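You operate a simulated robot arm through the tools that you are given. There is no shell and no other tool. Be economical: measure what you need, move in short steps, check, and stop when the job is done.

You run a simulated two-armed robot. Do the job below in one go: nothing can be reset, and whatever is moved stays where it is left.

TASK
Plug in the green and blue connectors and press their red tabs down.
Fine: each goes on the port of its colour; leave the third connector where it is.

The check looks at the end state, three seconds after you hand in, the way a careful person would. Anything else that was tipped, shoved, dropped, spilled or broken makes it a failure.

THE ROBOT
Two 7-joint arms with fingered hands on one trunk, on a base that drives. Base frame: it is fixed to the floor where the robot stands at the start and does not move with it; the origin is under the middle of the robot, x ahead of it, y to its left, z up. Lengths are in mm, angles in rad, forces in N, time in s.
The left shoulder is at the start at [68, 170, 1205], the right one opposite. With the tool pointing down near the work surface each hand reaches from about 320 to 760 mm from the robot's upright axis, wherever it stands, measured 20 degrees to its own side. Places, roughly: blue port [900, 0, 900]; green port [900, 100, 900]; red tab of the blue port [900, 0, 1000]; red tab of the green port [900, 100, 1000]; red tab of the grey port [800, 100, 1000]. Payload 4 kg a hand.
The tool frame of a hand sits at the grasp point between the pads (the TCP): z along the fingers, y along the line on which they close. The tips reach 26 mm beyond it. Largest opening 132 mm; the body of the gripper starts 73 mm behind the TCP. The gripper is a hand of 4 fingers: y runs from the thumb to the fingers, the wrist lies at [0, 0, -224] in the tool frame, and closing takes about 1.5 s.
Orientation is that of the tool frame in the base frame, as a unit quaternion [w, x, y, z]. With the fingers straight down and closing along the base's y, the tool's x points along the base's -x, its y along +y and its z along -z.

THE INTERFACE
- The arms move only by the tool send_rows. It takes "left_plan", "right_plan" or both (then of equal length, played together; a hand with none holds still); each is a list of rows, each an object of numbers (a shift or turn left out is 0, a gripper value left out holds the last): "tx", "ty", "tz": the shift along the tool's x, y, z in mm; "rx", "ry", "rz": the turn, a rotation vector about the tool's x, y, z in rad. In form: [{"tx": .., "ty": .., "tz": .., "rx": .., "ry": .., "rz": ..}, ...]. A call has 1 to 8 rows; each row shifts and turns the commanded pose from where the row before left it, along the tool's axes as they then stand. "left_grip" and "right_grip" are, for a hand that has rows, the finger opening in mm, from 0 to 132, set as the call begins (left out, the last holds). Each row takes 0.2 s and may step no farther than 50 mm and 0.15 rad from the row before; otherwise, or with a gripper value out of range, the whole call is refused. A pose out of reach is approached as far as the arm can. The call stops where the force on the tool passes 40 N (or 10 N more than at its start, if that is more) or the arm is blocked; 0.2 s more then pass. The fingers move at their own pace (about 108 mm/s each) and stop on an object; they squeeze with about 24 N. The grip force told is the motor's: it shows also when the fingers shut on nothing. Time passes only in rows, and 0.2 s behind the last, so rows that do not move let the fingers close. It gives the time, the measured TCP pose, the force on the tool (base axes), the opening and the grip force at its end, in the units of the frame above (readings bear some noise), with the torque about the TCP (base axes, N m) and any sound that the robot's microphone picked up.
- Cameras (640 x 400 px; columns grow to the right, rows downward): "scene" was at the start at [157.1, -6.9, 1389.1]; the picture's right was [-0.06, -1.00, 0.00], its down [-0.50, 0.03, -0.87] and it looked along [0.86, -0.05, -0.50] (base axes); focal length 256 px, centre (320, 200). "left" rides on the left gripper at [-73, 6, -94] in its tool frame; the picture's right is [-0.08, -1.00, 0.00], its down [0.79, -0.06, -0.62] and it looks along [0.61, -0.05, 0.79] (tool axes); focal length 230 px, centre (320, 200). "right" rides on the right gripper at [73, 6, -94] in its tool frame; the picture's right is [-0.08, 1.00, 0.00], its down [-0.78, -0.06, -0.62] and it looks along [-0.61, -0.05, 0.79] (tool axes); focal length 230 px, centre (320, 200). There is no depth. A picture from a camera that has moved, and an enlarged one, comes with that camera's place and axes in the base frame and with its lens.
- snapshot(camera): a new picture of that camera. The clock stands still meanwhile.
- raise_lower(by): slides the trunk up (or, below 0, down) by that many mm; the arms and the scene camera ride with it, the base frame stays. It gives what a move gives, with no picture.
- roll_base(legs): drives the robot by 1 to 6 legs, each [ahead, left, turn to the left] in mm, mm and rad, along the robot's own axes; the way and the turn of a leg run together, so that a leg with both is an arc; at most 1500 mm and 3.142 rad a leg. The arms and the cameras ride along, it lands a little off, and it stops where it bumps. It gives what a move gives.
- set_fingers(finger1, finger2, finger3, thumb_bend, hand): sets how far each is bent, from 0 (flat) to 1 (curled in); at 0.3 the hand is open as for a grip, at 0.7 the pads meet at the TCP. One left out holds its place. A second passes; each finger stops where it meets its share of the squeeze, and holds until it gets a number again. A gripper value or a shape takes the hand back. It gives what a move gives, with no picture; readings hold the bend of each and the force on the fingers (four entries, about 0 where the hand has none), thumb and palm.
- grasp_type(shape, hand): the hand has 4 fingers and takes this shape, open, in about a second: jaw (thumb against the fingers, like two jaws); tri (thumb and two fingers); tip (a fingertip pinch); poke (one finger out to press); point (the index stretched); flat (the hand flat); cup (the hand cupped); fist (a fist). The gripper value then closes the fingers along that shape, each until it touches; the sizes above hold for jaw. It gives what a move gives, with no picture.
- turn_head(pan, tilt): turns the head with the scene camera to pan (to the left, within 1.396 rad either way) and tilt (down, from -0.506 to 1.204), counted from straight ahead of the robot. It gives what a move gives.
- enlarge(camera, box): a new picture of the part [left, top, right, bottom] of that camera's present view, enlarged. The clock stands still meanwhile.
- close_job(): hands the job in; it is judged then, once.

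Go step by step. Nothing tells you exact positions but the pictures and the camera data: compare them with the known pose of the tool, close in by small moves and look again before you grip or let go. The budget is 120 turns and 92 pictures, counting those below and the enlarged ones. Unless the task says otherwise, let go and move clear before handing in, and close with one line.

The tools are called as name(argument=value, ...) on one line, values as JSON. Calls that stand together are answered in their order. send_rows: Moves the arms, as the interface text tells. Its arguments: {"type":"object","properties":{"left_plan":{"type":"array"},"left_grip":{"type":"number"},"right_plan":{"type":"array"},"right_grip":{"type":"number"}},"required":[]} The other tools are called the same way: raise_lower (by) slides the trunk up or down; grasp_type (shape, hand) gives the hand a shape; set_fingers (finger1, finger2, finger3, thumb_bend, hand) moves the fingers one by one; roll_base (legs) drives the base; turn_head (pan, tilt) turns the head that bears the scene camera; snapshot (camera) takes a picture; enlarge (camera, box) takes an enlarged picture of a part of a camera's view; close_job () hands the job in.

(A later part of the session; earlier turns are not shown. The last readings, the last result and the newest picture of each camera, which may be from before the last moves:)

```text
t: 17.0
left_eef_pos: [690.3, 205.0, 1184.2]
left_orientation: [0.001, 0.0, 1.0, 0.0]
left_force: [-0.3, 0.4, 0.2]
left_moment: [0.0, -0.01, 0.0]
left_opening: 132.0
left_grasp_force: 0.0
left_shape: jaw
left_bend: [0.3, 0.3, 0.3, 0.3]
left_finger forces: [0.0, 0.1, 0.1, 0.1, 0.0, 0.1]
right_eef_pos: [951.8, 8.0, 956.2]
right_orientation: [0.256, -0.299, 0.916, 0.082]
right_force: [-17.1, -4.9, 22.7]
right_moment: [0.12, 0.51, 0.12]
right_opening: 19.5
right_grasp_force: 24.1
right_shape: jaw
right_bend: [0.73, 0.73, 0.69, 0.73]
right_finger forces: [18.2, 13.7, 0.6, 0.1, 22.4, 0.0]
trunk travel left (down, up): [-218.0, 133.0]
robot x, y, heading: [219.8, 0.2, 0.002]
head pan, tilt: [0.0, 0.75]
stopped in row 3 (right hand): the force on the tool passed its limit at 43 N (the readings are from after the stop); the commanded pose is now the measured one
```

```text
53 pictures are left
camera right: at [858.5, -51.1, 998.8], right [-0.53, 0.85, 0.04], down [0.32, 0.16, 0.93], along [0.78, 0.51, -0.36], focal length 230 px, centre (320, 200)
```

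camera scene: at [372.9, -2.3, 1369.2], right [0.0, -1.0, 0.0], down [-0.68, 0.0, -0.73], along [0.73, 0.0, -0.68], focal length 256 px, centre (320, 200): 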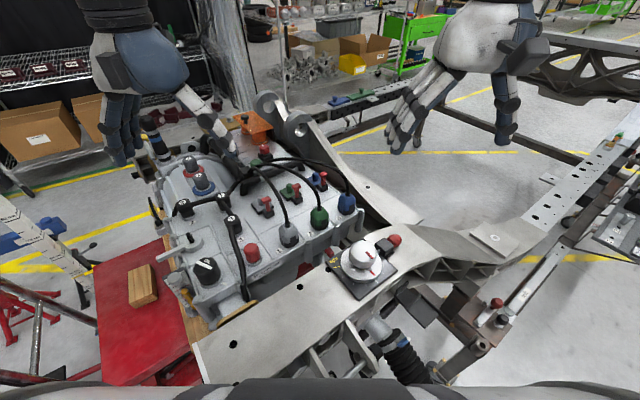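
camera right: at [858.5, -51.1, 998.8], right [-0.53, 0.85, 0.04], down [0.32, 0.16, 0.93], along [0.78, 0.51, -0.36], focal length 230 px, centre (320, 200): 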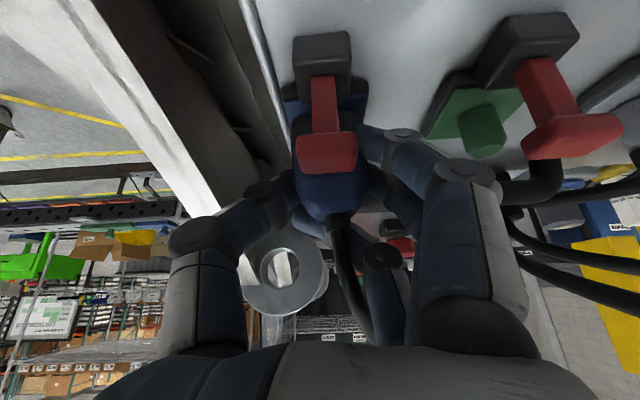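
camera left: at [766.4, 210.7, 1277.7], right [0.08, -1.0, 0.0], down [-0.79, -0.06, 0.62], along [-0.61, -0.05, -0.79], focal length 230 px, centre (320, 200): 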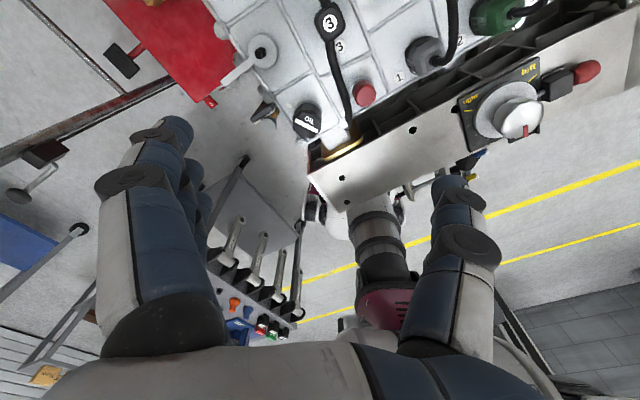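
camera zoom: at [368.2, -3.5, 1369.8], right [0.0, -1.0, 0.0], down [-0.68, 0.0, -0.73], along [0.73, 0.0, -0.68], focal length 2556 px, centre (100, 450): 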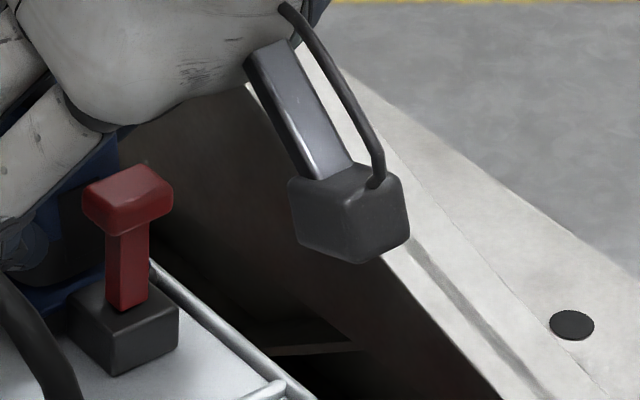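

The port plate is thicker than the park disc, so this may be close to fully seated. I'll press down once more to confirm it has bottomed.

send_rows(right_plan=[{"tx": 2.8, "tz": 2}, {"tx": 1.5, "tz": 2.6}, {"tx": 1.5, "tz": 2.6}, {"tx": 1.5, "tz": 2.6}])

enlarge(camera="right", box=[250, 0, 400, 200])

```text
t: 17.5
left_eef_pos: [688.4, 203.9, 1185.6]
left_orientation: [0.002, 0.0, 1.0, -0.001]
left_force: [-0.6, 0.2, -0.6]
left_moment: [0.03, 0.03, 0.0]
left_opening: 131.8
left_grasp_force: 0.1
left_shape: jaw
left_bend: [0.3, 0.3, 0.3, 0.3]
left_finger forces: [0.0, 0.1, 0.1, 0.0, 0.1, 0.0]
right_eef_pos: [951.6, 7.1, 955.5]
right_orientation: [0.259, -0.297, 0.915, 0.083]
right_force: [-19.8, -6.0, 23.6]
right_moment: [0.19, 0.68, 0.16]
right_opening: 19.8
right_grasp_force: 24.4
right_shape: jaw
right_bend: [0.74, 0.73, 0.69, 0.73]
right_finger forces: [19.8, 13.6, 0.8, 0.1, 21.8, 0.1]
trunk travel left (down, up): [-218.0, 133.0]
robot x, y, heading: [222.3, -2.6, -0.002]
head pan, tilt: [0.0, 0.75]
stopped in row 2 (right hand): the force on the tool passed its limit at 42 N (the readings are from after the stop); the commanded pose is now the measured one
```

```text
2.00 times, centred on (325, 100) of right
camera zoom: at [858.5, -51.2, 997.7], right [-0.53, 0.85, 0.04], down [0.31, 0.16, 0.94], along [0.79, 0.51, -0.35], focal length 460 px, centre (310, 400)
```

zoom: 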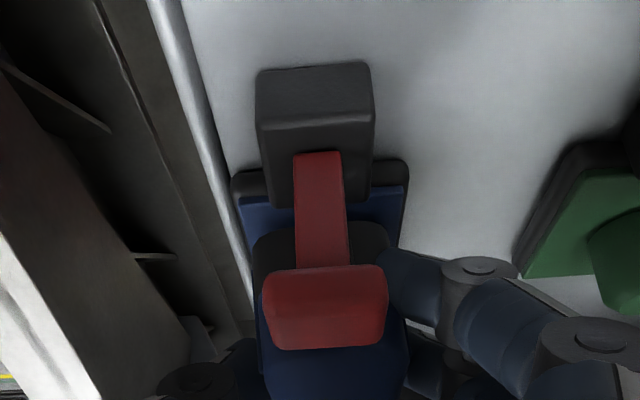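

There is a steady rearward force, so I'm probably pressing a few mm too far forward. I'll relieve 4 mm backward and check.

send_rows(right_plan=[{"tx": 1.75, "tz": -1}, {"tx": 1.75, "tz": -1}])

```text
t: 18.1
left_eef_pos: [690.1, 205.9, 1184.5]
left_orientation: [0.002, -0.001, 1.0, 0.0]
left_force: [0.7, 0.8, -0.1]
left_moment: [-0.03, 0.01, -0.05]
left_opening: 132.3
left_grasp_force: 0.1
left_shape: jaw
left_bend: [0.3, 0.3, 0.3, 0.3]
left_finger forces: [0.0, 0.0, 0.1, 0.1, 0.0, 0.1]
right_eef_pos: [950.5, 8.1, 955.4]
right_orientation: [0.262, -0.298, 0.914, 0.082]
right_force: [-5.9, 1.1, 25.6]
right_moment: [0.31, 0.29, 0.06]
right_opening: 20.2
right_grasp_force: 23.8
right_shape: jaw
right_bend: [0.74, 0.73, 0.69, 0.73]
right_finger forces: [14.5, 14.9, 1.8, 0.0, 23.7, 0.0]
trunk travel left (down, up): [-218.0, 133.0]
robot x, y, heading: [221.6, 2.8, -0.001]
head pan, tilt: [0.0, 0.75]
```

Side force is nearly gone. I'll restore the hand tilt slightly and press straight down.

send_rows(right_plan=[{"ry": 0.03}, {"tx": 1, "tz": 1.7}, {"tx": 1, "tz": 1.7}, {"tx": 1, "tz": 1.7}, {"tx": 1, "tz": 1.7}])

enlarge(camera="right", box=[250, 0, 400, 200])

```text
t: 18.8
left_eef_pos: [690.5, 204.4, 1184.1]
left_orientation: [0.002, 0.001, 1.0, 0.0]
left_force: [0.5, 0.9, -0.1]
left_moment: [0.0, -0.01, 0.01]
left_opening: 131.8
left_grasp_force: 0.1
left_shape: jaw
left_bend: [0.3, 0.3, 0.3, 0.3]
left_finger forces: [0.0, 0.0, 0.0, 0.0, 0.1, 0.0]
right_eef_pos: [951.9, 8.1, 955.3]
right_orientation: [0.25, -0.297, 0.918, 0.078]
right_force: [-14.0, -1.4, 20.3]
right_moment: [0.21, 0.47, 0.12]
right_opening: 19.7
right_grasp_force: 24.4
right_shape: jaw
right_bend: [0.73, 0.72, 0.69, 0.73]
right_finger forces: [17.6, 14.0, 1.3, 0.0, 21.1, 0.1]
trunk travel left (down, up): [-218.0, 133.0]
robot x, y, heading: [226.8, 2.4, 0.001]
head pan, tilt: [0.0, 0.75]
stopped in row 3 (right hand): the force on the tool passed its limit at 41 N (the readings are from after the stop); the commanded pose is now the measured one
```

```text
2.00 times, centred on (325, 100) of right
camera zoom: at [859.4, -50.9, 999.9], right [-0.53, 0.85, 0.04], down [0.33, 0.17, 0.93], along [0.78, 0.5, -0.37], focal length 460 px, centre (310, 400)
```

zoom: 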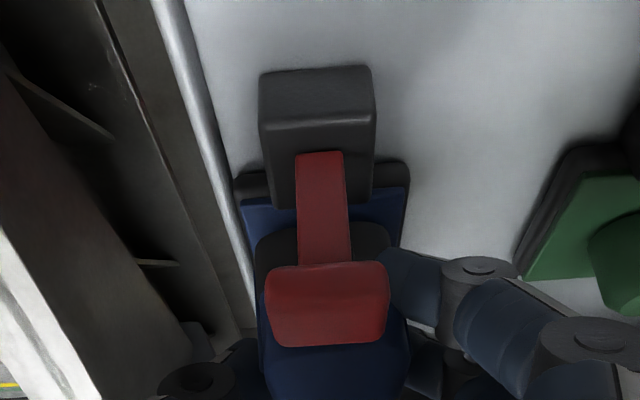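

It is firmly stopped. I'll release, back off along the tool axis, and inspect the connector's height.

send_rows(right_plan=[{}, {}, {}, {}, {}], right_grip=72)

send_rows(right_plan=[{"tz": -15}, {"tz": -20}, {"tz": -30}, {"tz": -30}])

snapshot(camera="right")

enlarge(camera="scene", box=[290, 140, 370, 220])

```text
t: 20.0
left_eef_pos: [692.3, 206.9, 1182.9]
left_orientation: [0.0, 0.0, 1.0, 0.0]
left_force: [0.0, 0.8, -0.2]
left_moment: [0.01, -0.01, 0.02]
left_opening: 132.3
left_grasp_force: 0.0
left_shape: jaw
left_bend: [0.3, 0.3, 0.3, 0.3]
left_finger forces: [0.1, 0.1, 0.0, 0.0, 0.0, 0.1]
right_eef_pos: [955.9, 8.2, 951.4]
right_orientation: [0.248, -0.298, 0.918, 0.079]
right_force: [0.6, 0.2, 0.8]
right_moment: [0.0, 0.01, -0.01]
right_opening: 71.0
right_grasp_force: 0.1
right_shape: jaw
right_bend: [0.72, 0.72, 0.72, 0.7]
right_finger forces: [0.1, 0.0, 0.1, 0.1, 0.1, 0.0]
trunk travel left (down, up): [-218.0, 133.0]
robot x, y, heading: [222.7, -1.0, 0.002]
head pan, tilt: [0.0, 0.75]
```

```text
t: 21.0
left_eef_pos: [692.1, 206.1, 1183.4]
left_orientation: [0.001, 0.0, 1.0, 0.001]
left_force: [-0.5, -0.3, 0.1]
left_moment: [0.02, 0.02, -0.02]
left_opening: 131.8
left_grasp_force: 0.1
left_shape: jaw
left_bend: [0.3, 0.3, 0.3, 0.3]
left_finger forces: [0.0, 0.0, 0.0, 0.0, 0.0, 0.0]
right_eef_pos: [913.8, -21.2, 1035.1]
right_orientation: [0.248, -0.299, 0.918, 0.078]
right_force: [-0.2, -0.6, -0.1]
right_moment: [-0.03, 0.01, 0.04]
right_opening: 71.4
right_grasp_force: 0.1
right_shape: jaw
right_bend: [0.72, 0.72, 0.72, 0.7]
right_finger forces: [0.1, 0.1, 0.1, 0.0, 0.0, 0.0]
trunk travel left (down, up): [-218.0, 133.0]
robot x, y, heading: [221.9, 1.2, 0.001]
head pan, tilt: [0.0, 0.75]
```

```text
50 pictures are left
camera right: at [821.9, -78.7, 1079.4], right [-0.53, 0.85, 0.03], down [0.33, 0.17, 0.93], along [0.78, 0.5, -0.37], focal length 230 px, centre (320, 200)
```

right: 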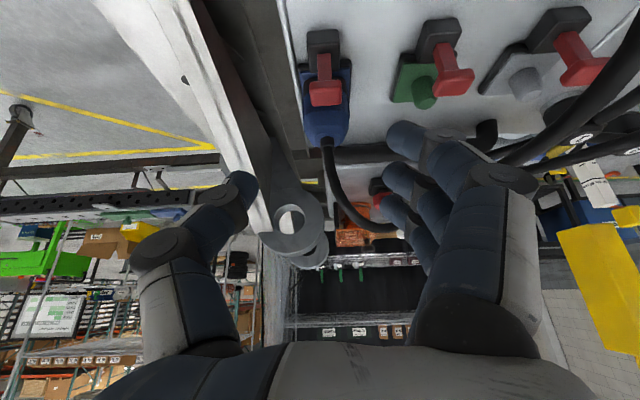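

```text
5.00 times, centred on (330, 180) of scene
camera zoom: at [372.0, -2.5, 1369.4], right [0.0, -1.0, 0.0], down [-0.68, 0.0, -0.73], along [0.73, 0.0, -0.68], focal length 1278 px, centre (270, 300)
```

zoom: 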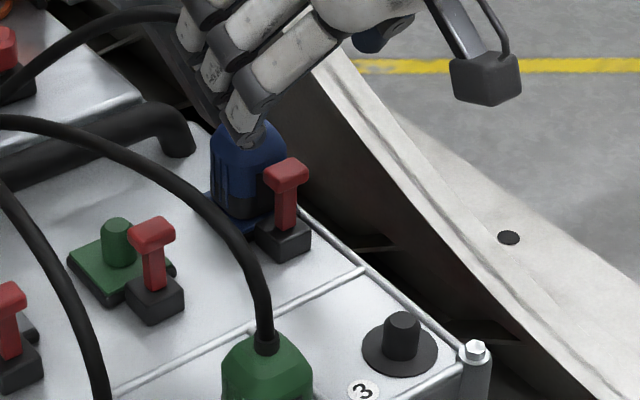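

The connector stands on the blue port. I'll zoom both views to judge the seating.

enlarge(camera="right", box=[280, 20, 380, 160])

enlarge(camera="scene", box=[310, 160, 350, 200])

```text
2.86 times, centred on (330, 90) of right
camera zoom: at [821.9, -78.7, 1079.4], right [-0.53, 0.85, 0.03], down [0.33, 0.17, 0.93], along [0.78, 0.5, -0.37], focal length 657 px, centre (291, 514)
```

zoom: 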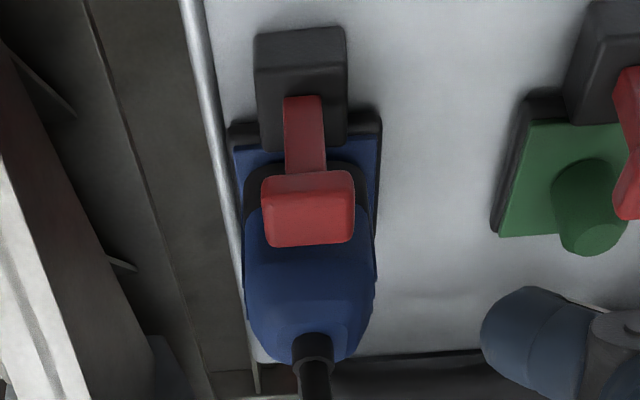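

```text
10.00 times, centred on (330, 180) of scene
camera zoom: at [372.0, -2.5, 1369.4], right [0.0, -1.0, 0.0], down [-0.68, 0.0, -0.73], along [0.73, 0.0, -0.68], focal length 2556 px, centre (220, 400)
```

zoom: 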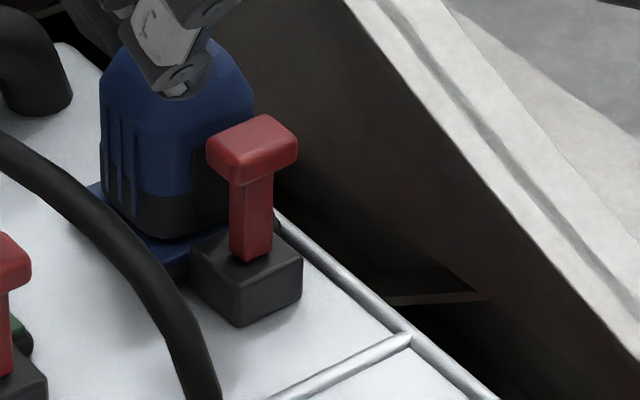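

The blue connector looks seated, and its red tab head top is at about (916,-11,958). I'll raise the hand, switch to the poke shape, and check where the fingertip is.

send_rows(right_plan=[{"tz": -35}, {"tz": -35}])

grasp_type(hand="right", shape="poke")

snapshot(camera="right")

enlarge(camera="scene", box=[270, 80, 430, 210])

```text
t: 21.6
left_eef_pos: [692.3, 205.1, 1183.3]
left_orientation: [0.001, 0.0, 1.0, -0.001]
left_force: [-0.4, 0.6, -0.8]
left_moment: [0.05, 0.02, -0.02]
left_opening: 131.8
left_grasp_force: 0.0
left_shape: jaw
left_bend: [0.3, 0.3, 0.3, 0.3]
left_finger forces: [0.0, 0.0, 0.0, 0.0, 0.0, 0.1]
right_eef_pos: [885.8, -41.0, 1093.3]
right_orientation: [0.249, -0.297, 0.918, 0.078]
right_force: [-0.4, -0.8, -0.7]
right_moment: [-0.03, -0.02, -0.01]
right_opening: 71.5
right_grasp_force: 0.0
right_shape: jaw
right_bend: [0.72, 0.72, 0.72, 0.7]
right_finger forces: [0.0, 0.0, 0.0, 0.0, 0.0, 0.0]
trunk travel left (down, up): [-218.0, 133.0]
robot x, y, heading: [222.1, 0.6, 0.005]
head pan, tilt: [0.0, 0.75]
```

```text
t: 22.5
left_eef_pos: [692.5, 205.5, 1183.9]
left_orientation: [0.0, 0.0, 1.0, 0.0]
left_force: [-0.6, -0.5, 1.2]
left_moment: [-0.02, -0.01, 0.01]
left_opening: 132.0
left_grasp_force: 0.0
left_shape: jaw
left_bend: [0.3, 0.3, 0.3, 0.3]
left_finger forces: [0.0, 0.1, 0.1, 0.1, 0.0, 0.0]
right_eef_pos: [886.5, -41.7, 1093.5]
right_orientation: [0.248, -0.298, 0.919, 0.078]
right_force: [-0.8, 0.9, -0.3]
right_moment: [-0.04, -0.04, 0.03]
right_opening: 0.0
right_grasp_force: 0.1
right_shape: poke
right_bend: [1.0, 1.0, 1.0, 0.46]
right_finger forces: [0.0, 0.1, 0.1, 0.0, 0.0, 0.0]
trunk travel left (down, up): [-218.0, 133.0]
robot x, y, heading: [220.2, 1.0, -0.002]
head pan, tilt: [0.0, 0.75]
```

```text
46 pictures are left
camera right: at [793.7, -99.6, 1138.2], right [-0.53, 0.85, 0.03], down [0.33, 0.17, 0.93], along [0.78, 0.5, -0.37], focal length 230 px, centre (320, 200)
```

right: 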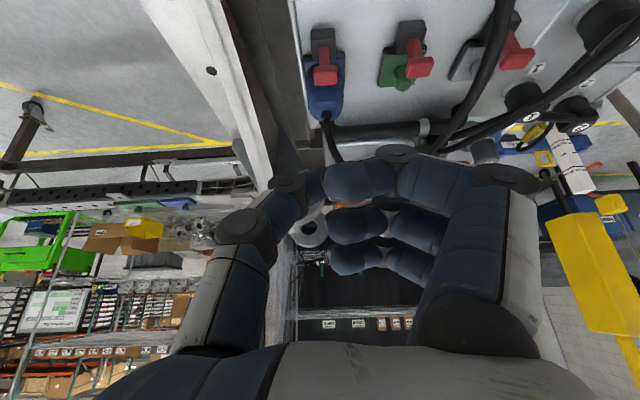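

```text
3.08 times, centred on (350, 145) of scene
camera zoom: at [372.7, -2.3, 1369.3], right [0.0, -1.0, 0.0], down [-0.68, 0.0, -0.73], along [0.73, 0.0, -0.68], focal length 786 px, centre (228, 369)
```

zoom: 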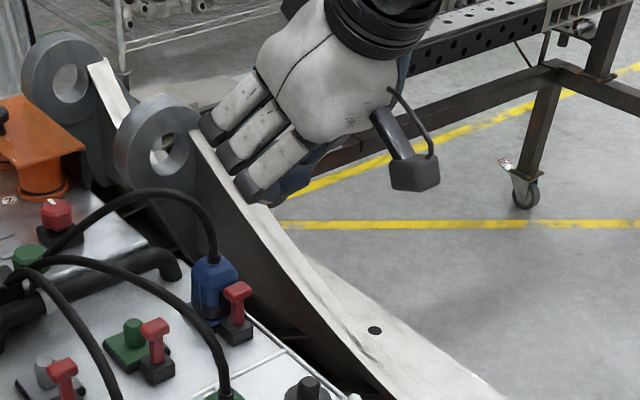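

Poke curled every finger, so it won't give a single tip. I'll try the point shape.

grasp_type(hand="right", shape="point")

snapshot(camera="right")

enlarge(camera="scene", box=[270, 80, 430, 210])

```text
t: 23.4
left_eef_pos: [693.6, 205.0, 1182.0]
left_orientation: [0.0, 0.001, 1.0, 0.0]
left_force: [1.5, 0.2, -0.7]
left_moment: [0.01, -0.02, 0.0]
left_opening: 132.0
left_grasp_force: 0.0
left_shape: jaw
left_bend: [0.3, 0.3, 0.3, 0.3]
left_finger forces: [0.0, 0.0, 0.0, 0.0, 0.0, 0.0]
right_eef_pos: [886.3, -41.3, 1093.6]
right_orientation: [0.248, -0.299, 0.918, 0.078]
right_force: [0.6, -0.1, 0.1]
right_moment: [0.0, -0.02, -0.01]
right_opening: 126.0
right_grasp_force: 0.0
right_shape: point
right_bend: [0.28, 1.0, 1.0, 0.54]
right_finger forces: [0.0, 0.1, 0.1, 0.0, 0.0, 0.0]
trunk travel left (down, up): [-218.0, 133.0]
robot x, y, heading: [225.1, 0.8, 0.002]
head pan, tilt: [0.0, 0.75]
```

```text
44 pictures are left
camera right: at [793.7, -99.5, 1138.2], right [-0.53, 0.85, 0.03], down [0.33, 0.17, 0.93], along [0.78, 0.5, -0.37], focal length 230 px, centre (320, 200)
```

right: 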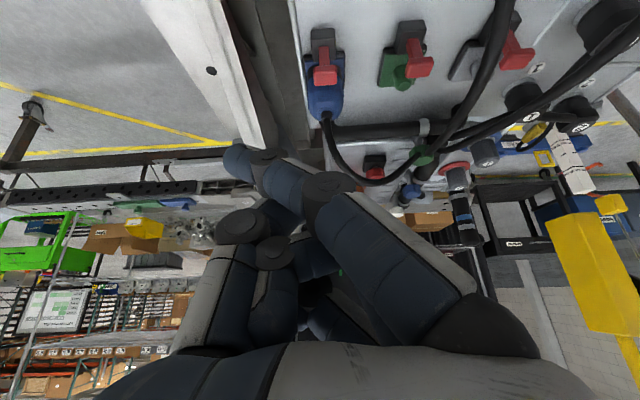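

```text
3.08 times, centred on (350, 145) of scene
camera zoom: at [372.7, -2.3, 1369.3], right [0.0, -1.0, 0.0], down [-0.68, 0.0, -0.73], along [0.73, 0.0, -0.68], focal length 786 px, centre (228, 369)
```

zoom: 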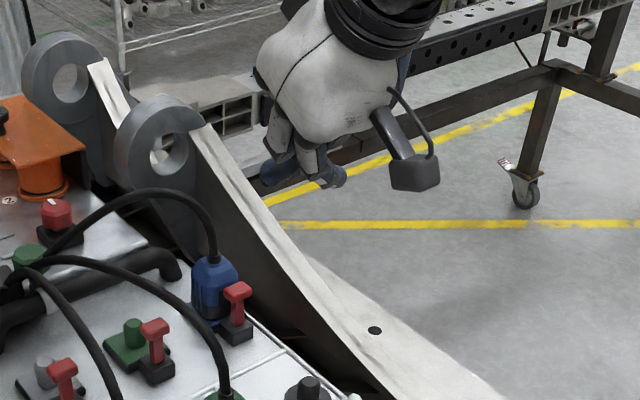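

The index in this shape points diagonally. A closed fingertip pinch should be a sturdier pusher, so I'll try that.

grasp_type(hand="right", shape="tip")

send_rows(right_plan=[{}, {}, {}, {}, {}, {}], right_grip=0)

snapshot(camera="right")

enlarge(camera="scene", box=[270, 80, 430, 210])

```text
t: 24.3
left_eef_pos: [693.5, 204.7, 1184.4]
left_orientation: [0.0, 0.0, 1.0, 0.0]
left_force: [0.1, 0.7, -0.5]
left_moment: [0.02, 0.0, 0.02]
left_opening: 131.8
left_grasp_force: 0.0
left_shape: jaw
left_bend: [0.3, 0.3, 0.3, 0.3]
left_finger forces: [0.1, 0.0, 0.0, 0.0, 0.0, 0.0]
right_eef_pos: [887.4, -40.6, 1094.4]
right_orientation: [0.247, -0.298, 0.918, 0.078]
right_force: [0.5, 0.5, 0.4]
right_moment: [0.03, 0.02, 0.0]
right_opening: 132.0
right_grasp_force: 0.0
right_shape: tip
right_bend: [0.0, 0.3, 0.0, 0.3]
right_finger forces: [0.0, 0.1, 0.1, 0.0, 0.0, 0.0]
trunk travel left (down, up): [-218.0, 133.0]
robot x, y, heading: [223.9, 0.4, 0.004]
head pan, tilt: [0.0, 0.75]
```

```text
t: 25.7
left_eef_pos: [694.1, 206.3, 1183.7]
left_orientation: [0.0, -0.001, 1.0, 0.0]
left_force: [0.3, -0.7, -0.1]
left_moment: [-0.03, 0.0, -0.01]
left_opening: 132.0
left_grasp_force: 0.0
left_shape: jaw
left_bend: [0.3, 0.3, 0.3, 0.3]
left_finger forces: [0.1, 0.1, 0.0, 0.0, 0.0, 0.0]
right_eef_pos: [887.7, -42.0, 1094.3]
right_orientation: [0.247, -0.298, 0.919, 0.078]
right_force: [0.6, -0.5, -0.5]
right_moment: [0.03, -0.01, 0.02]
right_opening: 0.3
right_grasp_force: 24.4
right_shape: tip
right_bend: [0.25, 0.62, 0.25, 0.67]
right_finger forces: [0.0, 0.0, 0.0, 0.0, 0.0, 0.0]
trunk travel left (down, up): [-218.0, 133.0]
robot x, y, heading: [223.0, -0.4, 0.003]
head pan, tilt: [0.0, 0.75]
```

```text
42 pictures are left
camera right: at [793.6, -99.6, 1138.4], right [-0.53, 0.85, 0.03], down [0.33, 0.17, 0.93], along [0.78, 0.5, -0.37], focal length 230 px, centre (320, 200)
```

right: 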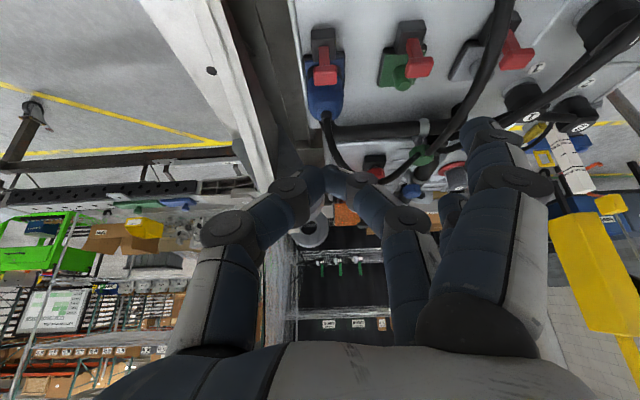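

```text
3.08 times, centred on (350, 145) of scene
camera zoom: at [372.7, -2.3, 1369.3], right [0.0, -1.0, 0.0], down [-0.68, 0.0, -0.73], along [0.73, 0.0, -0.68], focal length 786 px, centre (228, 369)
```

zoom: 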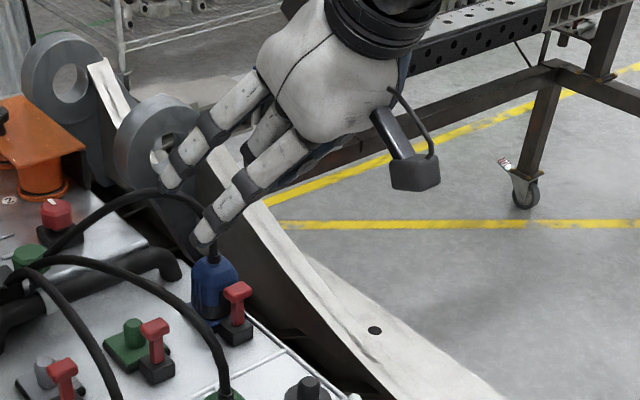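

The pinch is thumb plus middle finger, on the centreline. I'll curl the other two fingers out of the way.

set_fingers(hand="right", finger1=1.0, finger2=0.7, finger3=1.0, thumb_bend=0.7)

snapshot(camera="right")

enlarge(camera="scene", box=[270, 80, 430, 210])

```text
t: 26.7
left_eef_pos: [693.4, 205.9, 1183.1]
left_orientation: [0.0, -0.001, 1.0, -0.001]
left_force: [-0.1, 0.2, -0.1]
left_moment: [-0.04, 0.01, 0.01]
left_opening: 131.8
left_grasp_force: 0.0
left_shape: jaw
left_bend: [0.3, 0.3, 0.3, 0.3]
left_finger forces: [0.1, 0.1, 0.0, 0.0, 0.0, 0.0]
right_eef_pos: [886.2, -40.9, 1093.9]
right_orientation: [0.248, -0.299, 0.918, 0.079]
right_force: [-0.5, -0.5, -0.6]
right_moment: [0.04, 0.03, 0.03]
right_opening: 38.9
right_grasp_force: 0.0
right_shape: fingers
right_bend: [1.0, 0.7, 1.0, 0.7]
right_finger forces: [0.0, 0.0, 0.0, 0.0, 0.0, 0.0]
trunk travel left (down, up): [-218.0, 133.0]
robot x, y, heading: [223.0, -1.7, 0.004]
head pan, tilt: [0.0, 0.75]
```

```text
40 pictures are left
camera right: at [793.6, -99.6, 1138.4], right [-0.53, 0.85, 0.03], down [0.33, 0.17, 0.93], along [0.78, 0.5, -0.37], focal length 230 px, centre (320, 200)
```

right: 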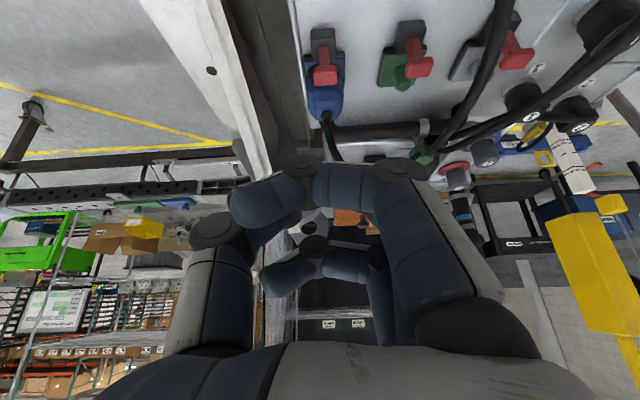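

```text
3.08 times, centred on (350, 145) of scene
camera zoom: at [372.7, -2.3, 1369.3], right [0.0, -1.0, 0.0], down [-0.68, 0.0, -0.73], along [0.73, 0.0, -0.68], focal length 786 px, centre (228, 369)
```

zoom: 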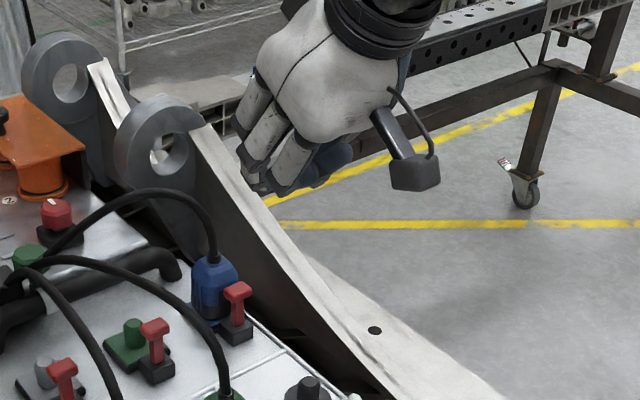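

Curling left things crossed. I'll instead use the index at the grip bend with the others curled, so the front finger is the lone pusher.

set_fingers(hand="right", finger1=0.62, finger2=1.0, finger3=1.0, thumb_bend=0.66)

snapshot(camera="right")

enlarge(camera="scene", box=[290, 90, 410, 180])

```text
t: 27.7
left_eef_pos: [692.8, 204.2, 1184.2]
left_orientation: [0.0, 0.0, 1.0, 0.0]
left_force: [-0.2, 0.1, 0.6]
left_moment: [-0.01, -0.01, -0.01]
left_opening: 132.0
left_grasp_force: 0.0
left_shape: jaw
left_bend: [0.3, 0.3, 0.3, 0.3]
left_finger forces: [0.0, 0.0, 0.0, 0.1, 0.1, 0.0]
right_eef_pos: [884.9, -41.2, 1092.8]
right_orientation: [0.248, -0.299, 0.918, 0.078]
right_force: [-1.0, -0.2, -0.6]
right_moment: [0.01, 0.03, 0.01]
right_opening: 28.3
right_grasp_force: 0.0
right_shape: fingers
right_bend: [0.62, 1.0, 1.0, 0.66]
right_finger forces: [0.1, 0.1, 0.0, 0.0, 0.1, 0.1]
trunk travel left (down, up): [-218.0, 133.0]
robot x, y, heading: [223.0, -1.6, 0.003]
head pan, tilt: [0.0, 0.75]
```

```text
38 pictures are left
camera right: at [793.6, -99.6, 1138.4], right [-0.53, 0.85, 0.03], down [0.33, 0.17, 0.93], along [0.78, 0.5, -0.37], focal length 230 px, centre (320, 200)
```

right: 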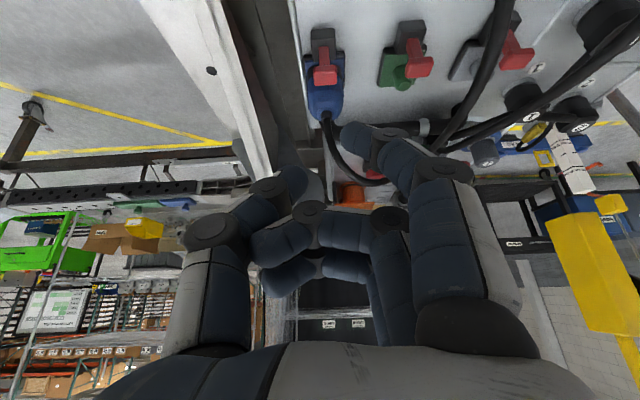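

```text
4.44 times, centred on (350, 135) of scene
camera zoom: at [372.7, -2.3, 1369.3], right [0.0, -1.0, 0.0], down [-0.68, 0.0, -0.73], along [0.73, 0.0, -0.68], focal length 1136 px, centre (187, 489)
```

zoom: 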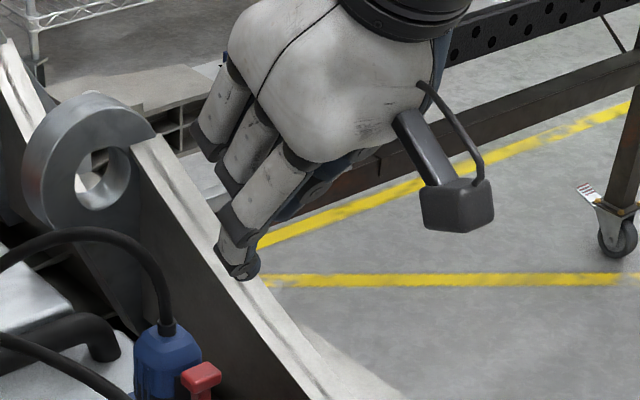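

The index tip alone protrudes now, at about tool (23,19,25). I'll tilt a bit more to keep the knuckles clear of the cable and bring the tip above the blue tab.

send_rows(right_plan=[{"ry": -0.14}, {"ry": -0.14}, {"tx": 6.7, "ty": -3.1, "tz": 19.9}, {"tx": 6.7, "ty": -3.1, "tz": 19.9}, {"tx": 6.7, "ty": -3.2, "tz": 19.9}, {"tx": 6.7, "ty": -3.2, "tz": 19.9}, {}])

enlarge(camera="right", box=[240, 0, 460, 220])

enlarge(camera="scene", box=[300, 130, 380, 200])

```text
t: 29.3
left_eef_pos: [692.9, 205.5, 1183.3]
left_orientation: [0.0, -0.001, 1.0, 0.0]
left_force: [-0.3, 0.1, -0.6]
left_moment: [0.0, -0.01, 0.02]
left_opening: 131.8
left_grasp_force: 0.0
left_shape: jaw
left_bend: [0.3, 0.3, 0.3, 0.3]
left_finger forces: [0.0, 0.0, 0.0, 0.0, 0.0, 0.0]
right_eef_pos: [926.6, -27.4, 1018.9]
right_orientation: [0.373, -0.284, 0.875, 0.118]
right_force: [0.4, 0.3, -0.3]
right_moment: [-0.01, -0.01, 0.0]
right_opening: 28.1
right_grasp_force: 0.0
right_shape: fingers
right_bend: [0.62, 1.0, 1.0, 0.66]
right_finger forces: [0.0, 0.1, 0.0, 0.0, 0.0, 0.1]
trunk travel left (down, up): [-218.0, 133.0]
robot x, y, heading: [221.7, 2.2, 0.004]
head pan, tilt: [0.0, 0.75]
```

```text
1.82 times, centred on (350, 110) of right
camera zoom: at [827.7, -91.0, 1031.9], right [-0.54, 0.84, 0.05], down [0.11, 0.01, 0.99], along [0.83, 0.54, -0.1], focal length 418 px, centre (266, 364)
```

zoom: 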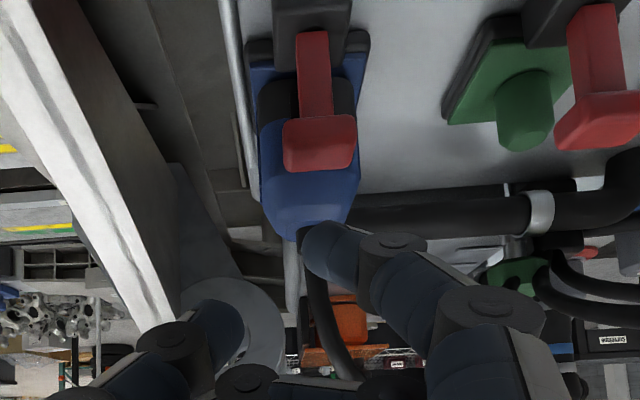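

```text
5.71 times, centred on (340, 165) of scene
camera zoom: at [372.3, -2.3, 1369.4], right [0.0, -1.0, 0.0], down [-0.68, 0.0, -0.73], along [0.73, 0.0, -0.68], focal length 1460 px, centre (206, 400)
```

zoom: 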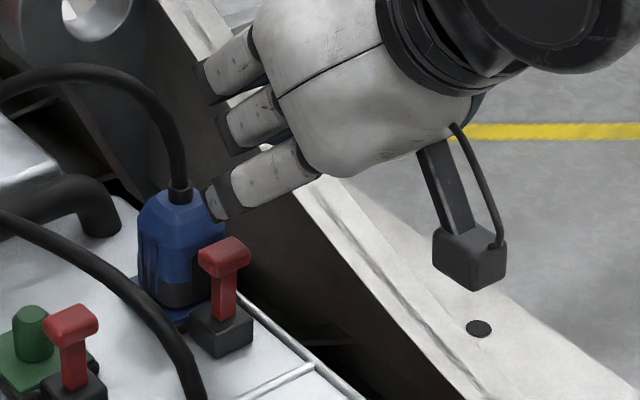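

The finger's last segment lies sideways across and makes a stiff bar. I'll shift it back 8 mm and 8 mm sideways to centre it over the tab, then lower.

send_rows(right_plan=[{"tx": 5.6, "ty": -8, "tz": -5.75}, {"tx": 4.3, "tz": 4.2}, {"tx": 4.3, "tz": 4.2}])

enlarge(camera="right", box=[240, 0, 460, 220])

enlarge(camera="scene", box=[300, 130, 380, 200])

```text
t: 30.1
left_eef_pos: [692.7, 206.2, 1183.5]
left_orientation: [0.0, 0.0, 1.0, 0.0]
left_force: [0.1, 0.2, -0.7]
left_moment: [0.01, 0.0, 0.0]
left_opening: 131.9
left_grasp_force: 0.0
left_shape: jaw
left_bend: [0.3, 0.3, 0.3, 0.3]
left_finger forces: [0.1, 0.1, 0.0, 0.0, 0.1, 0.0]
right_eef_pos: [925.5, -40.5, 1007.2]
right_orientation: [0.373, -0.284, 0.875, 0.119]
right_force: [-0.1, 0.3, 0.2]
right_moment: [0.0, 0.02, 0.01]
right_opening: 28.4
right_grasp_force: 0.1
right_shape: fingers
right_bend: [0.62, 1.0, 1.0, 0.66]
right_finger forces: [0.0, 0.0, 0.1, 0.0, 0.1, 0.0]
trunk travel left (down, up): [-218.0, 133.0]
robot x, y, heading: [224.6, -1.9, 0.008]
head pan, tilt: [0.0, 0.75]
```

```text
1.82 times, centred on (350, 110) of right
camera zoom: at [826.0, -102.9, 1019.9], right [-0.54, 0.84, 0.05], down [0.11, 0.01, 0.99], along [0.83, 0.54, -0.1], focal length 418 px, centre (266, 364)
```

zoom: 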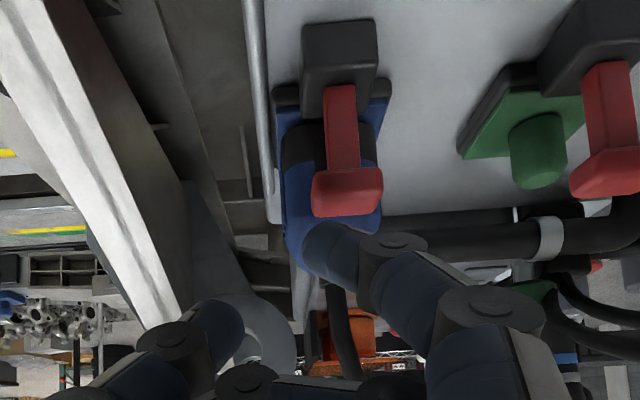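

```text
5.71 times, centred on (340, 165) of scene
camera zoom: at [372.7, -2.5, 1369.3], right [0.0, -1.0, 0.0], down [-0.68, 0.0, -0.73], along [0.73, 0.0, -0.68], focal length 1460 px, centre (206, 400)
```

zoom: 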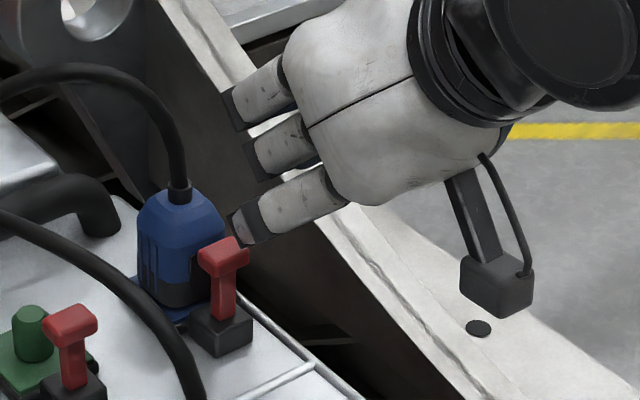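

The finger is nearly above the tab. I'll lower until contact, in small steps.

send_rows(right_plan=[{"tx": 2.9, "tz": 2.8}, {"tx": 2.9, "tz": 2.8}, {"tx": 2.9, "tz": 2.8}])

enlarge(camera="right", box=[240, 0, 460, 220])

enlarge(camera="scene", box=[310, 150, 360, 200])

```text
t: 30.9
left_eef_pos: [693.0, 205.7, 1183.4]
left_orientation: [0.0, 0.0, 1.0, 0.0]
left_force: [0.5, -0.4, -0.7]
left_moment: [0.01, 0.0, 0.02]
left_opening: 131.8
left_grasp_force: 0.1
left_shape: jaw
left_bend: [0.3, 0.3, 0.3, 0.3]
left_finger forces: [0.0, 0.0, 0.0, 0.0, 0.0, 0.0]
right_eef_pos: [925.6, -39.8, 995.5]
right_orientation: [0.373, -0.285, 0.875, 0.119]
right_force: [-0.2, -0.7, 0.9]
right_moment: [-0.01, -0.02, -0.01]
right_opening: 27.9
right_grasp_force: 0.3
right_shape: fingers
right_bend: [0.62, 1.0, 1.0, 0.66]
right_finger forces: [0.2, 0.0, 0.1, 0.0, 0.0, 0.0]
trunk travel left (down, up): [-218.0, 133.0]
robot x, y, heading: [225.3, -3.6, 0.003]
head pan, tilt: [0.0, 0.75]
```

```text
1.82 times, centred on (350, 110) of right
camera zoom: at [825.8, -103.3, 1007.9], right [-0.54, 0.84, 0.05], down [0.11, 0.01, 0.99], along [0.83, 0.54, -0.1], focal length 418 px, centre (266, 364)
```

zoom: 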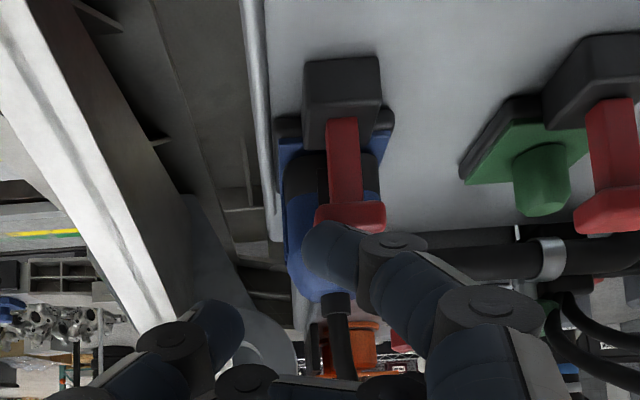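

```text
8.00 times, centred on (335, 175) of scene
camera zoom: at [372.6, -2.3, 1369.3], right [0.0, -1.0, 0.0], down [-0.68, 0.0, -0.73], along [0.73, 0.0, -0.68], focal length 2045 px, centre (200, 400)
```

zoom: 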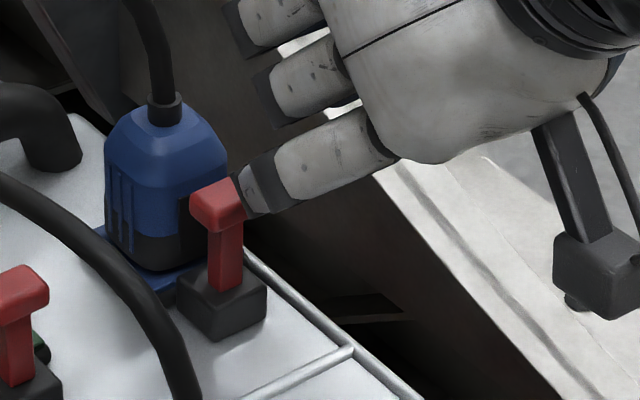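

Triangulating again, the finger segment is about 22 mm in front of the tab. I'll raise 10, go forward 22, shift slightly left, and recheck.

send_rows(right_plan=[{"tx": -8, "tz": -7.7}, {"tx": -7.6, "ty": 2, "tz": 7.9}, {"tx": -7.7, "ty": 2, "tz": 7.9}, {}])

enlarge(camera="right", box=[240, 0, 460, 220])

enlarge(camera="scene", box=[310, 150, 360, 200])

```text
t: 31.9
left_eef_pos: [692.9, 204.8, 1183.6]
left_orientation: [0.0, -0.001, 1.0, 0.001]
left_force: [1.4, 0.1, 0.0]
left_moment: [0.01, 0.03, 0.0]
left_opening: 131.7
left_grasp_force: 0.1
left_shape: jaw
left_bend: [0.3, 0.3, 0.3, 0.3]
left_finger forces: [0.0, 0.1, 0.0, 0.0, 0.1, 0.1]
right_eef_pos: [939.6, -21.2, 1005.8]
right_orientation: [0.373, -0.284, 0.875, 0.119]
right_force: [-0.3, 0.4, 0.2]
right_moment: [0.01, -0.01, 0.01]
right_opening: 28.0
right_grasp_force: 0.0
right_shape: fingers
right_bend: [0.62, 1.0, 1.0, 0.66]
right_finger forces: [0.0, 0.0, 0.0, 0.0, 0.0, 0.0]
trunk travel left (down, up): [-218.0, 133.0]
robot x, y, heading: [221.3, -1.6, 0.002]
head pan, tilt: [0.0, 0.75]
```

```text
1.82 times, centred on (350, 110) of right
camera zoom: at [841.2, -85.9, 1019.4], right [-0.54, 0.84, 0.05], down [0.11, 0.01, 0.99], along [0.83, 0.54, -0.1], focal length 418 px, centre (266, 364)
```

zoom: 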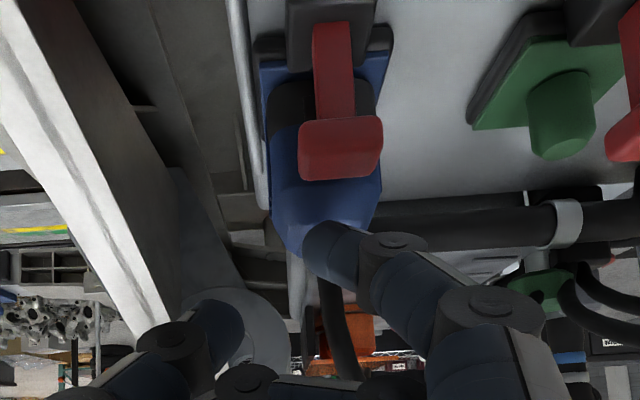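

```text
8.00 times, centred on (335, 175) of scene
camera zoom: at [372.7, -2.3, 1369.3], right [0.0, -1.0, 0.0], down [-0.68, 0.0, -0.73], along [0.73, 0.0, -0.68], focal length 2045 px, centre (200, 400)
```

zoom: 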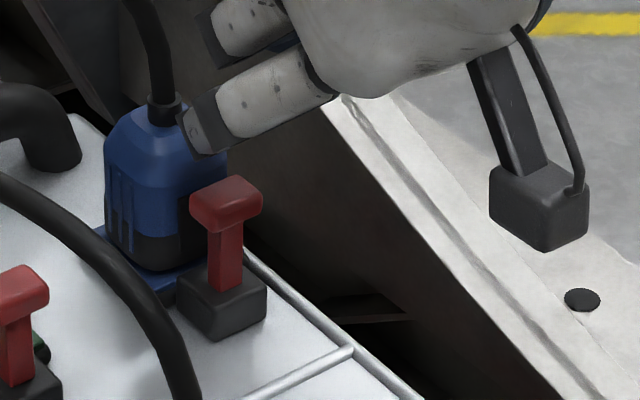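

By my estimate the finger segment is now right above the tab head. I'll press down in small steps.

send_rows(right_plan=[{"tx": 2.9, "tz": 2.8}, {"tx": 2.9, "tz": 2.8}, {"tx": 2.9, "tz": 2.8}, {"tx": 2.9, "tz": 2.8}])

enlarge(camera="right", box=[240, 0, 460, 220])

enlarge(camera="scene", box=[310, 150, 360, 200])

```text
t: 32.9
left_eef_pos: [693.6, 206.1, 1183.8]
left_orientation: [0.0, -0.001, 1.0, 0.001]
left_force: [0.0, 0.2, 0.5]
left_moment: [-0.03, -0.01, 0.03]
left_opening: 131.8
left_grasp_force: 0.0
left_shape: jaw
left_bend: [0.3, 0.3, 0.3, 0.3]
left_finger forces: [0.0, 0.0, 0.0, 0.1, 0.1, 0.0]
right_eef_pos: [941.5, -22.6, 990.2]
right_orientation: [0.374, -0.284, 0.875, 0.118]
right_force: [1.0, 0.5, 0.3]
right_moment: [0.02, 0.02, -0.01]
right_opening: 28.4
right_grasp_force: 0.7
right_shape: fingers
right_bend: [0.62, 1.0, 1.0, 0.66]
right_finger forces: [0.5, 0.0, 0.0, 0.0, 0.1, 0.0]
trunk travel left (down, up): [-218.0, 133.0]
robot x, y, heading: [223.3, -0.6, 0.006]
head pan, tilt: [0.0, 0.75]
```

```text
1.82 times, centred on (350, 110) of right
camera zoom: at [841.4, -86.5, 1003.0], right [-0.54, 0.84, 0.05], down [0.11, 0.01, 0.99], along [0.83, 0.54, -0.1], focal length 418 px, centre (266, 364)
```

zoom: 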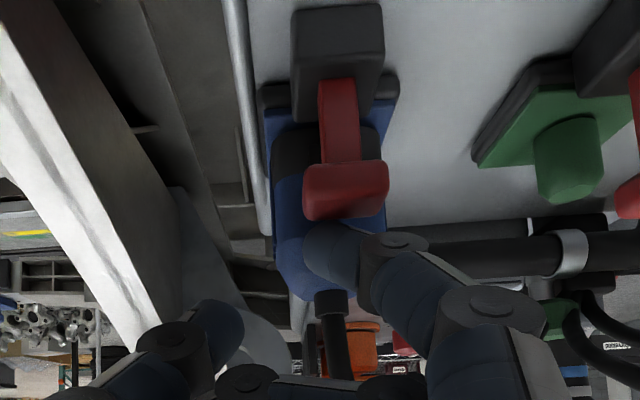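

```text
8.00 times, centred on (335, 175) of scene
camera zoom: at [372.7, -2.2, 1369.3], right [0.0, -1.0, 0.0], down [-0.68, 0.0, -0.73], along [0.73, 0.0, -0.68], focal length 2045 px, centre (200, 400)
```

zoom: 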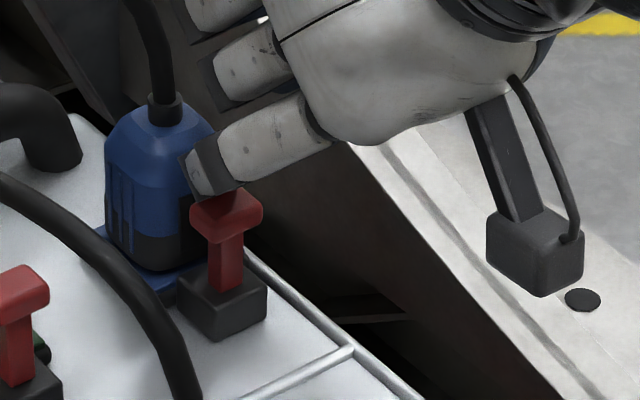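

The finger meets only the back edge of the tab head. I'll move it back 7 mm so it lands on the head's centre, then press.

send_rows(right_plan=[{"tx": -2.2, "tz": -2.1}, {"tx": 4.9, "tz": -5}, {"tx": 2.9, "tz": 2.8}, {"tx": 2.9, "tz": 2.8}])

enlarge(camera="scene", box=[310, 150, 360, 200])

```text
t: 33.9
left_eef_pos: [692.1, 203.5, 1184.7]
left_orientation: [0.001, 0.0, 1.0, 0.001]
left_force: [-0.7, 0.2, -0.1]
left_moment: [0.01, -0.01, 0.02]
left_opening: 131.9
left_grasp_force: 0.0
left_shape: jaw
left_bend: [0.3, 0.3, 0.3, 0.3]
left_finger forces: [0.0, 0.0, 0.1, 0.1, 0.1, 0.0]
right_eef_pos: [933.9, -27.5, 988.2]
right_orientation: [0.375, -0.286, 0.874, 0.12]
right_force: [-1.2, 0.1, 6.7]
right_moment: [0.17, 0.14, 0.0]
right_opening: 28.0
right_grasp_force: 3.9
right_shape: fingers
right_bend: [0.63, 1.0, 1.0, 0.66]
right_finger forces: [6.8, 0.1, 0.0, 0.0, 0.1, 0.0]
trunk travel left (down, up): [-218.0, 133.0]
robot x, y, heading: [224.2, -2.0, 0.0]
head pan, tilt: [0.0, 0.75]
```

```text
8.00 times, centred on (335, 175) of scene
camera zoom: at [371.8, -2.2, 1369.5], right [0.0, -1.0, 0.0], down [-0.68, 0.0, -0.73], along [0.73, 0.0, -0.68], focal length 2045 px, centre (200, 400)
```

zoom: 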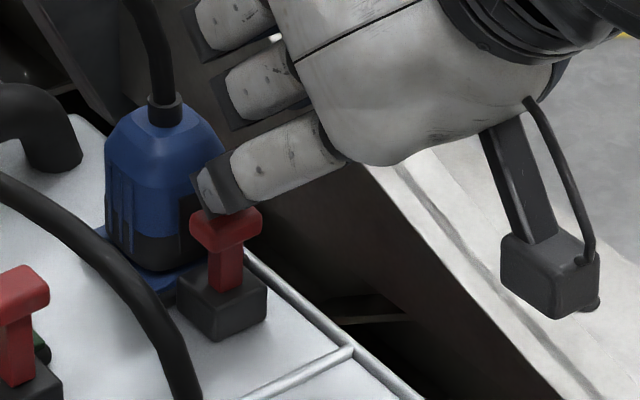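

Good contact on the tab, with a 7 N reaction. I'll keep pressing down.

send_rows(right_plan=[{"tx": 2.9, "tz": 2.8}, {"tx": 2.9, "tz": 2.8}, {"tx": 2.9, "tz": 2.8}, {"tx": 2.9, "tz": 2.8}, {"tx": 2.9, "tz": 2.8}])

enlarge(camera="scene", box=[310, 150, 360, 200])

```text
t: 34.9
left_eef_pos: [691.2, 206.3, 1184.7]
left_orientation: [0.001, -0.001, 1.0, 0.0]
left_force: [0.3, 0.1, -0.2]
left_moment: [-0.02, 0.04, -0.01]
left_opening: 131.7
left_grasp_force: 0.1
left_shape: jaw
left_bend: [0.3, 0.3, 0.3, 0.3]
left_finger forces: [0.0, 0.1, 0.1, 0.0, 0.1, 0.1]
right_eef_pos: [939.6, -23.3, 984.9]
right_orientation: [0.385, -0.284, 0.869, 0.123]
right_force: [1.2, 2.6, 32.3]
right_moment: [0.84, -0.01, -0.1]
right_opening: 25.7
right_grasp_force: 19.1
right_shape: fingers
right_bend: [0.7, 1.0, 1.0, 0.66]
right_finger forces: [38.7, 0.0, 0.0, 0.0, 0.1, 0.0]
trunk travel left (down, up): [-218.0, 133.0]
robot x, y, heading: [225.2, 0.3, 0.005]
head pan, tilt: [0.0, 0.75]
stopped in row 4 (right hand): the force on the tool passed its limit at 41 N (the readings are from after the stop); the commanded pose is now the measured one
```

```text
8.00 times, centred on (335, 175) of scene
camera zoom: at [370.9, -1.9, 1369.5], right [0.0, -1.0, 0.0], down [-0.68, 0.0, -0.73], along [0.73, 0.0, -0.68], focal length 2045 px, centre (200, 400)
```

zoom: 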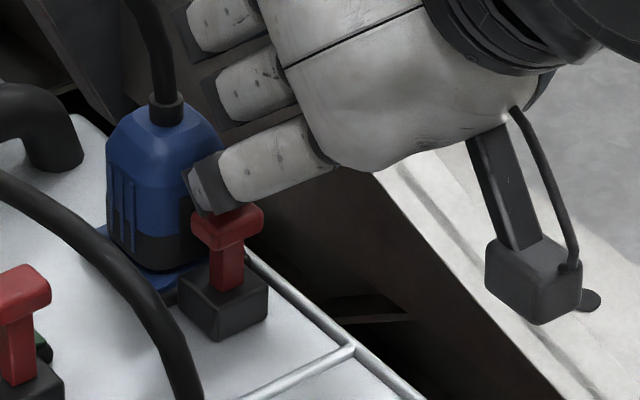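

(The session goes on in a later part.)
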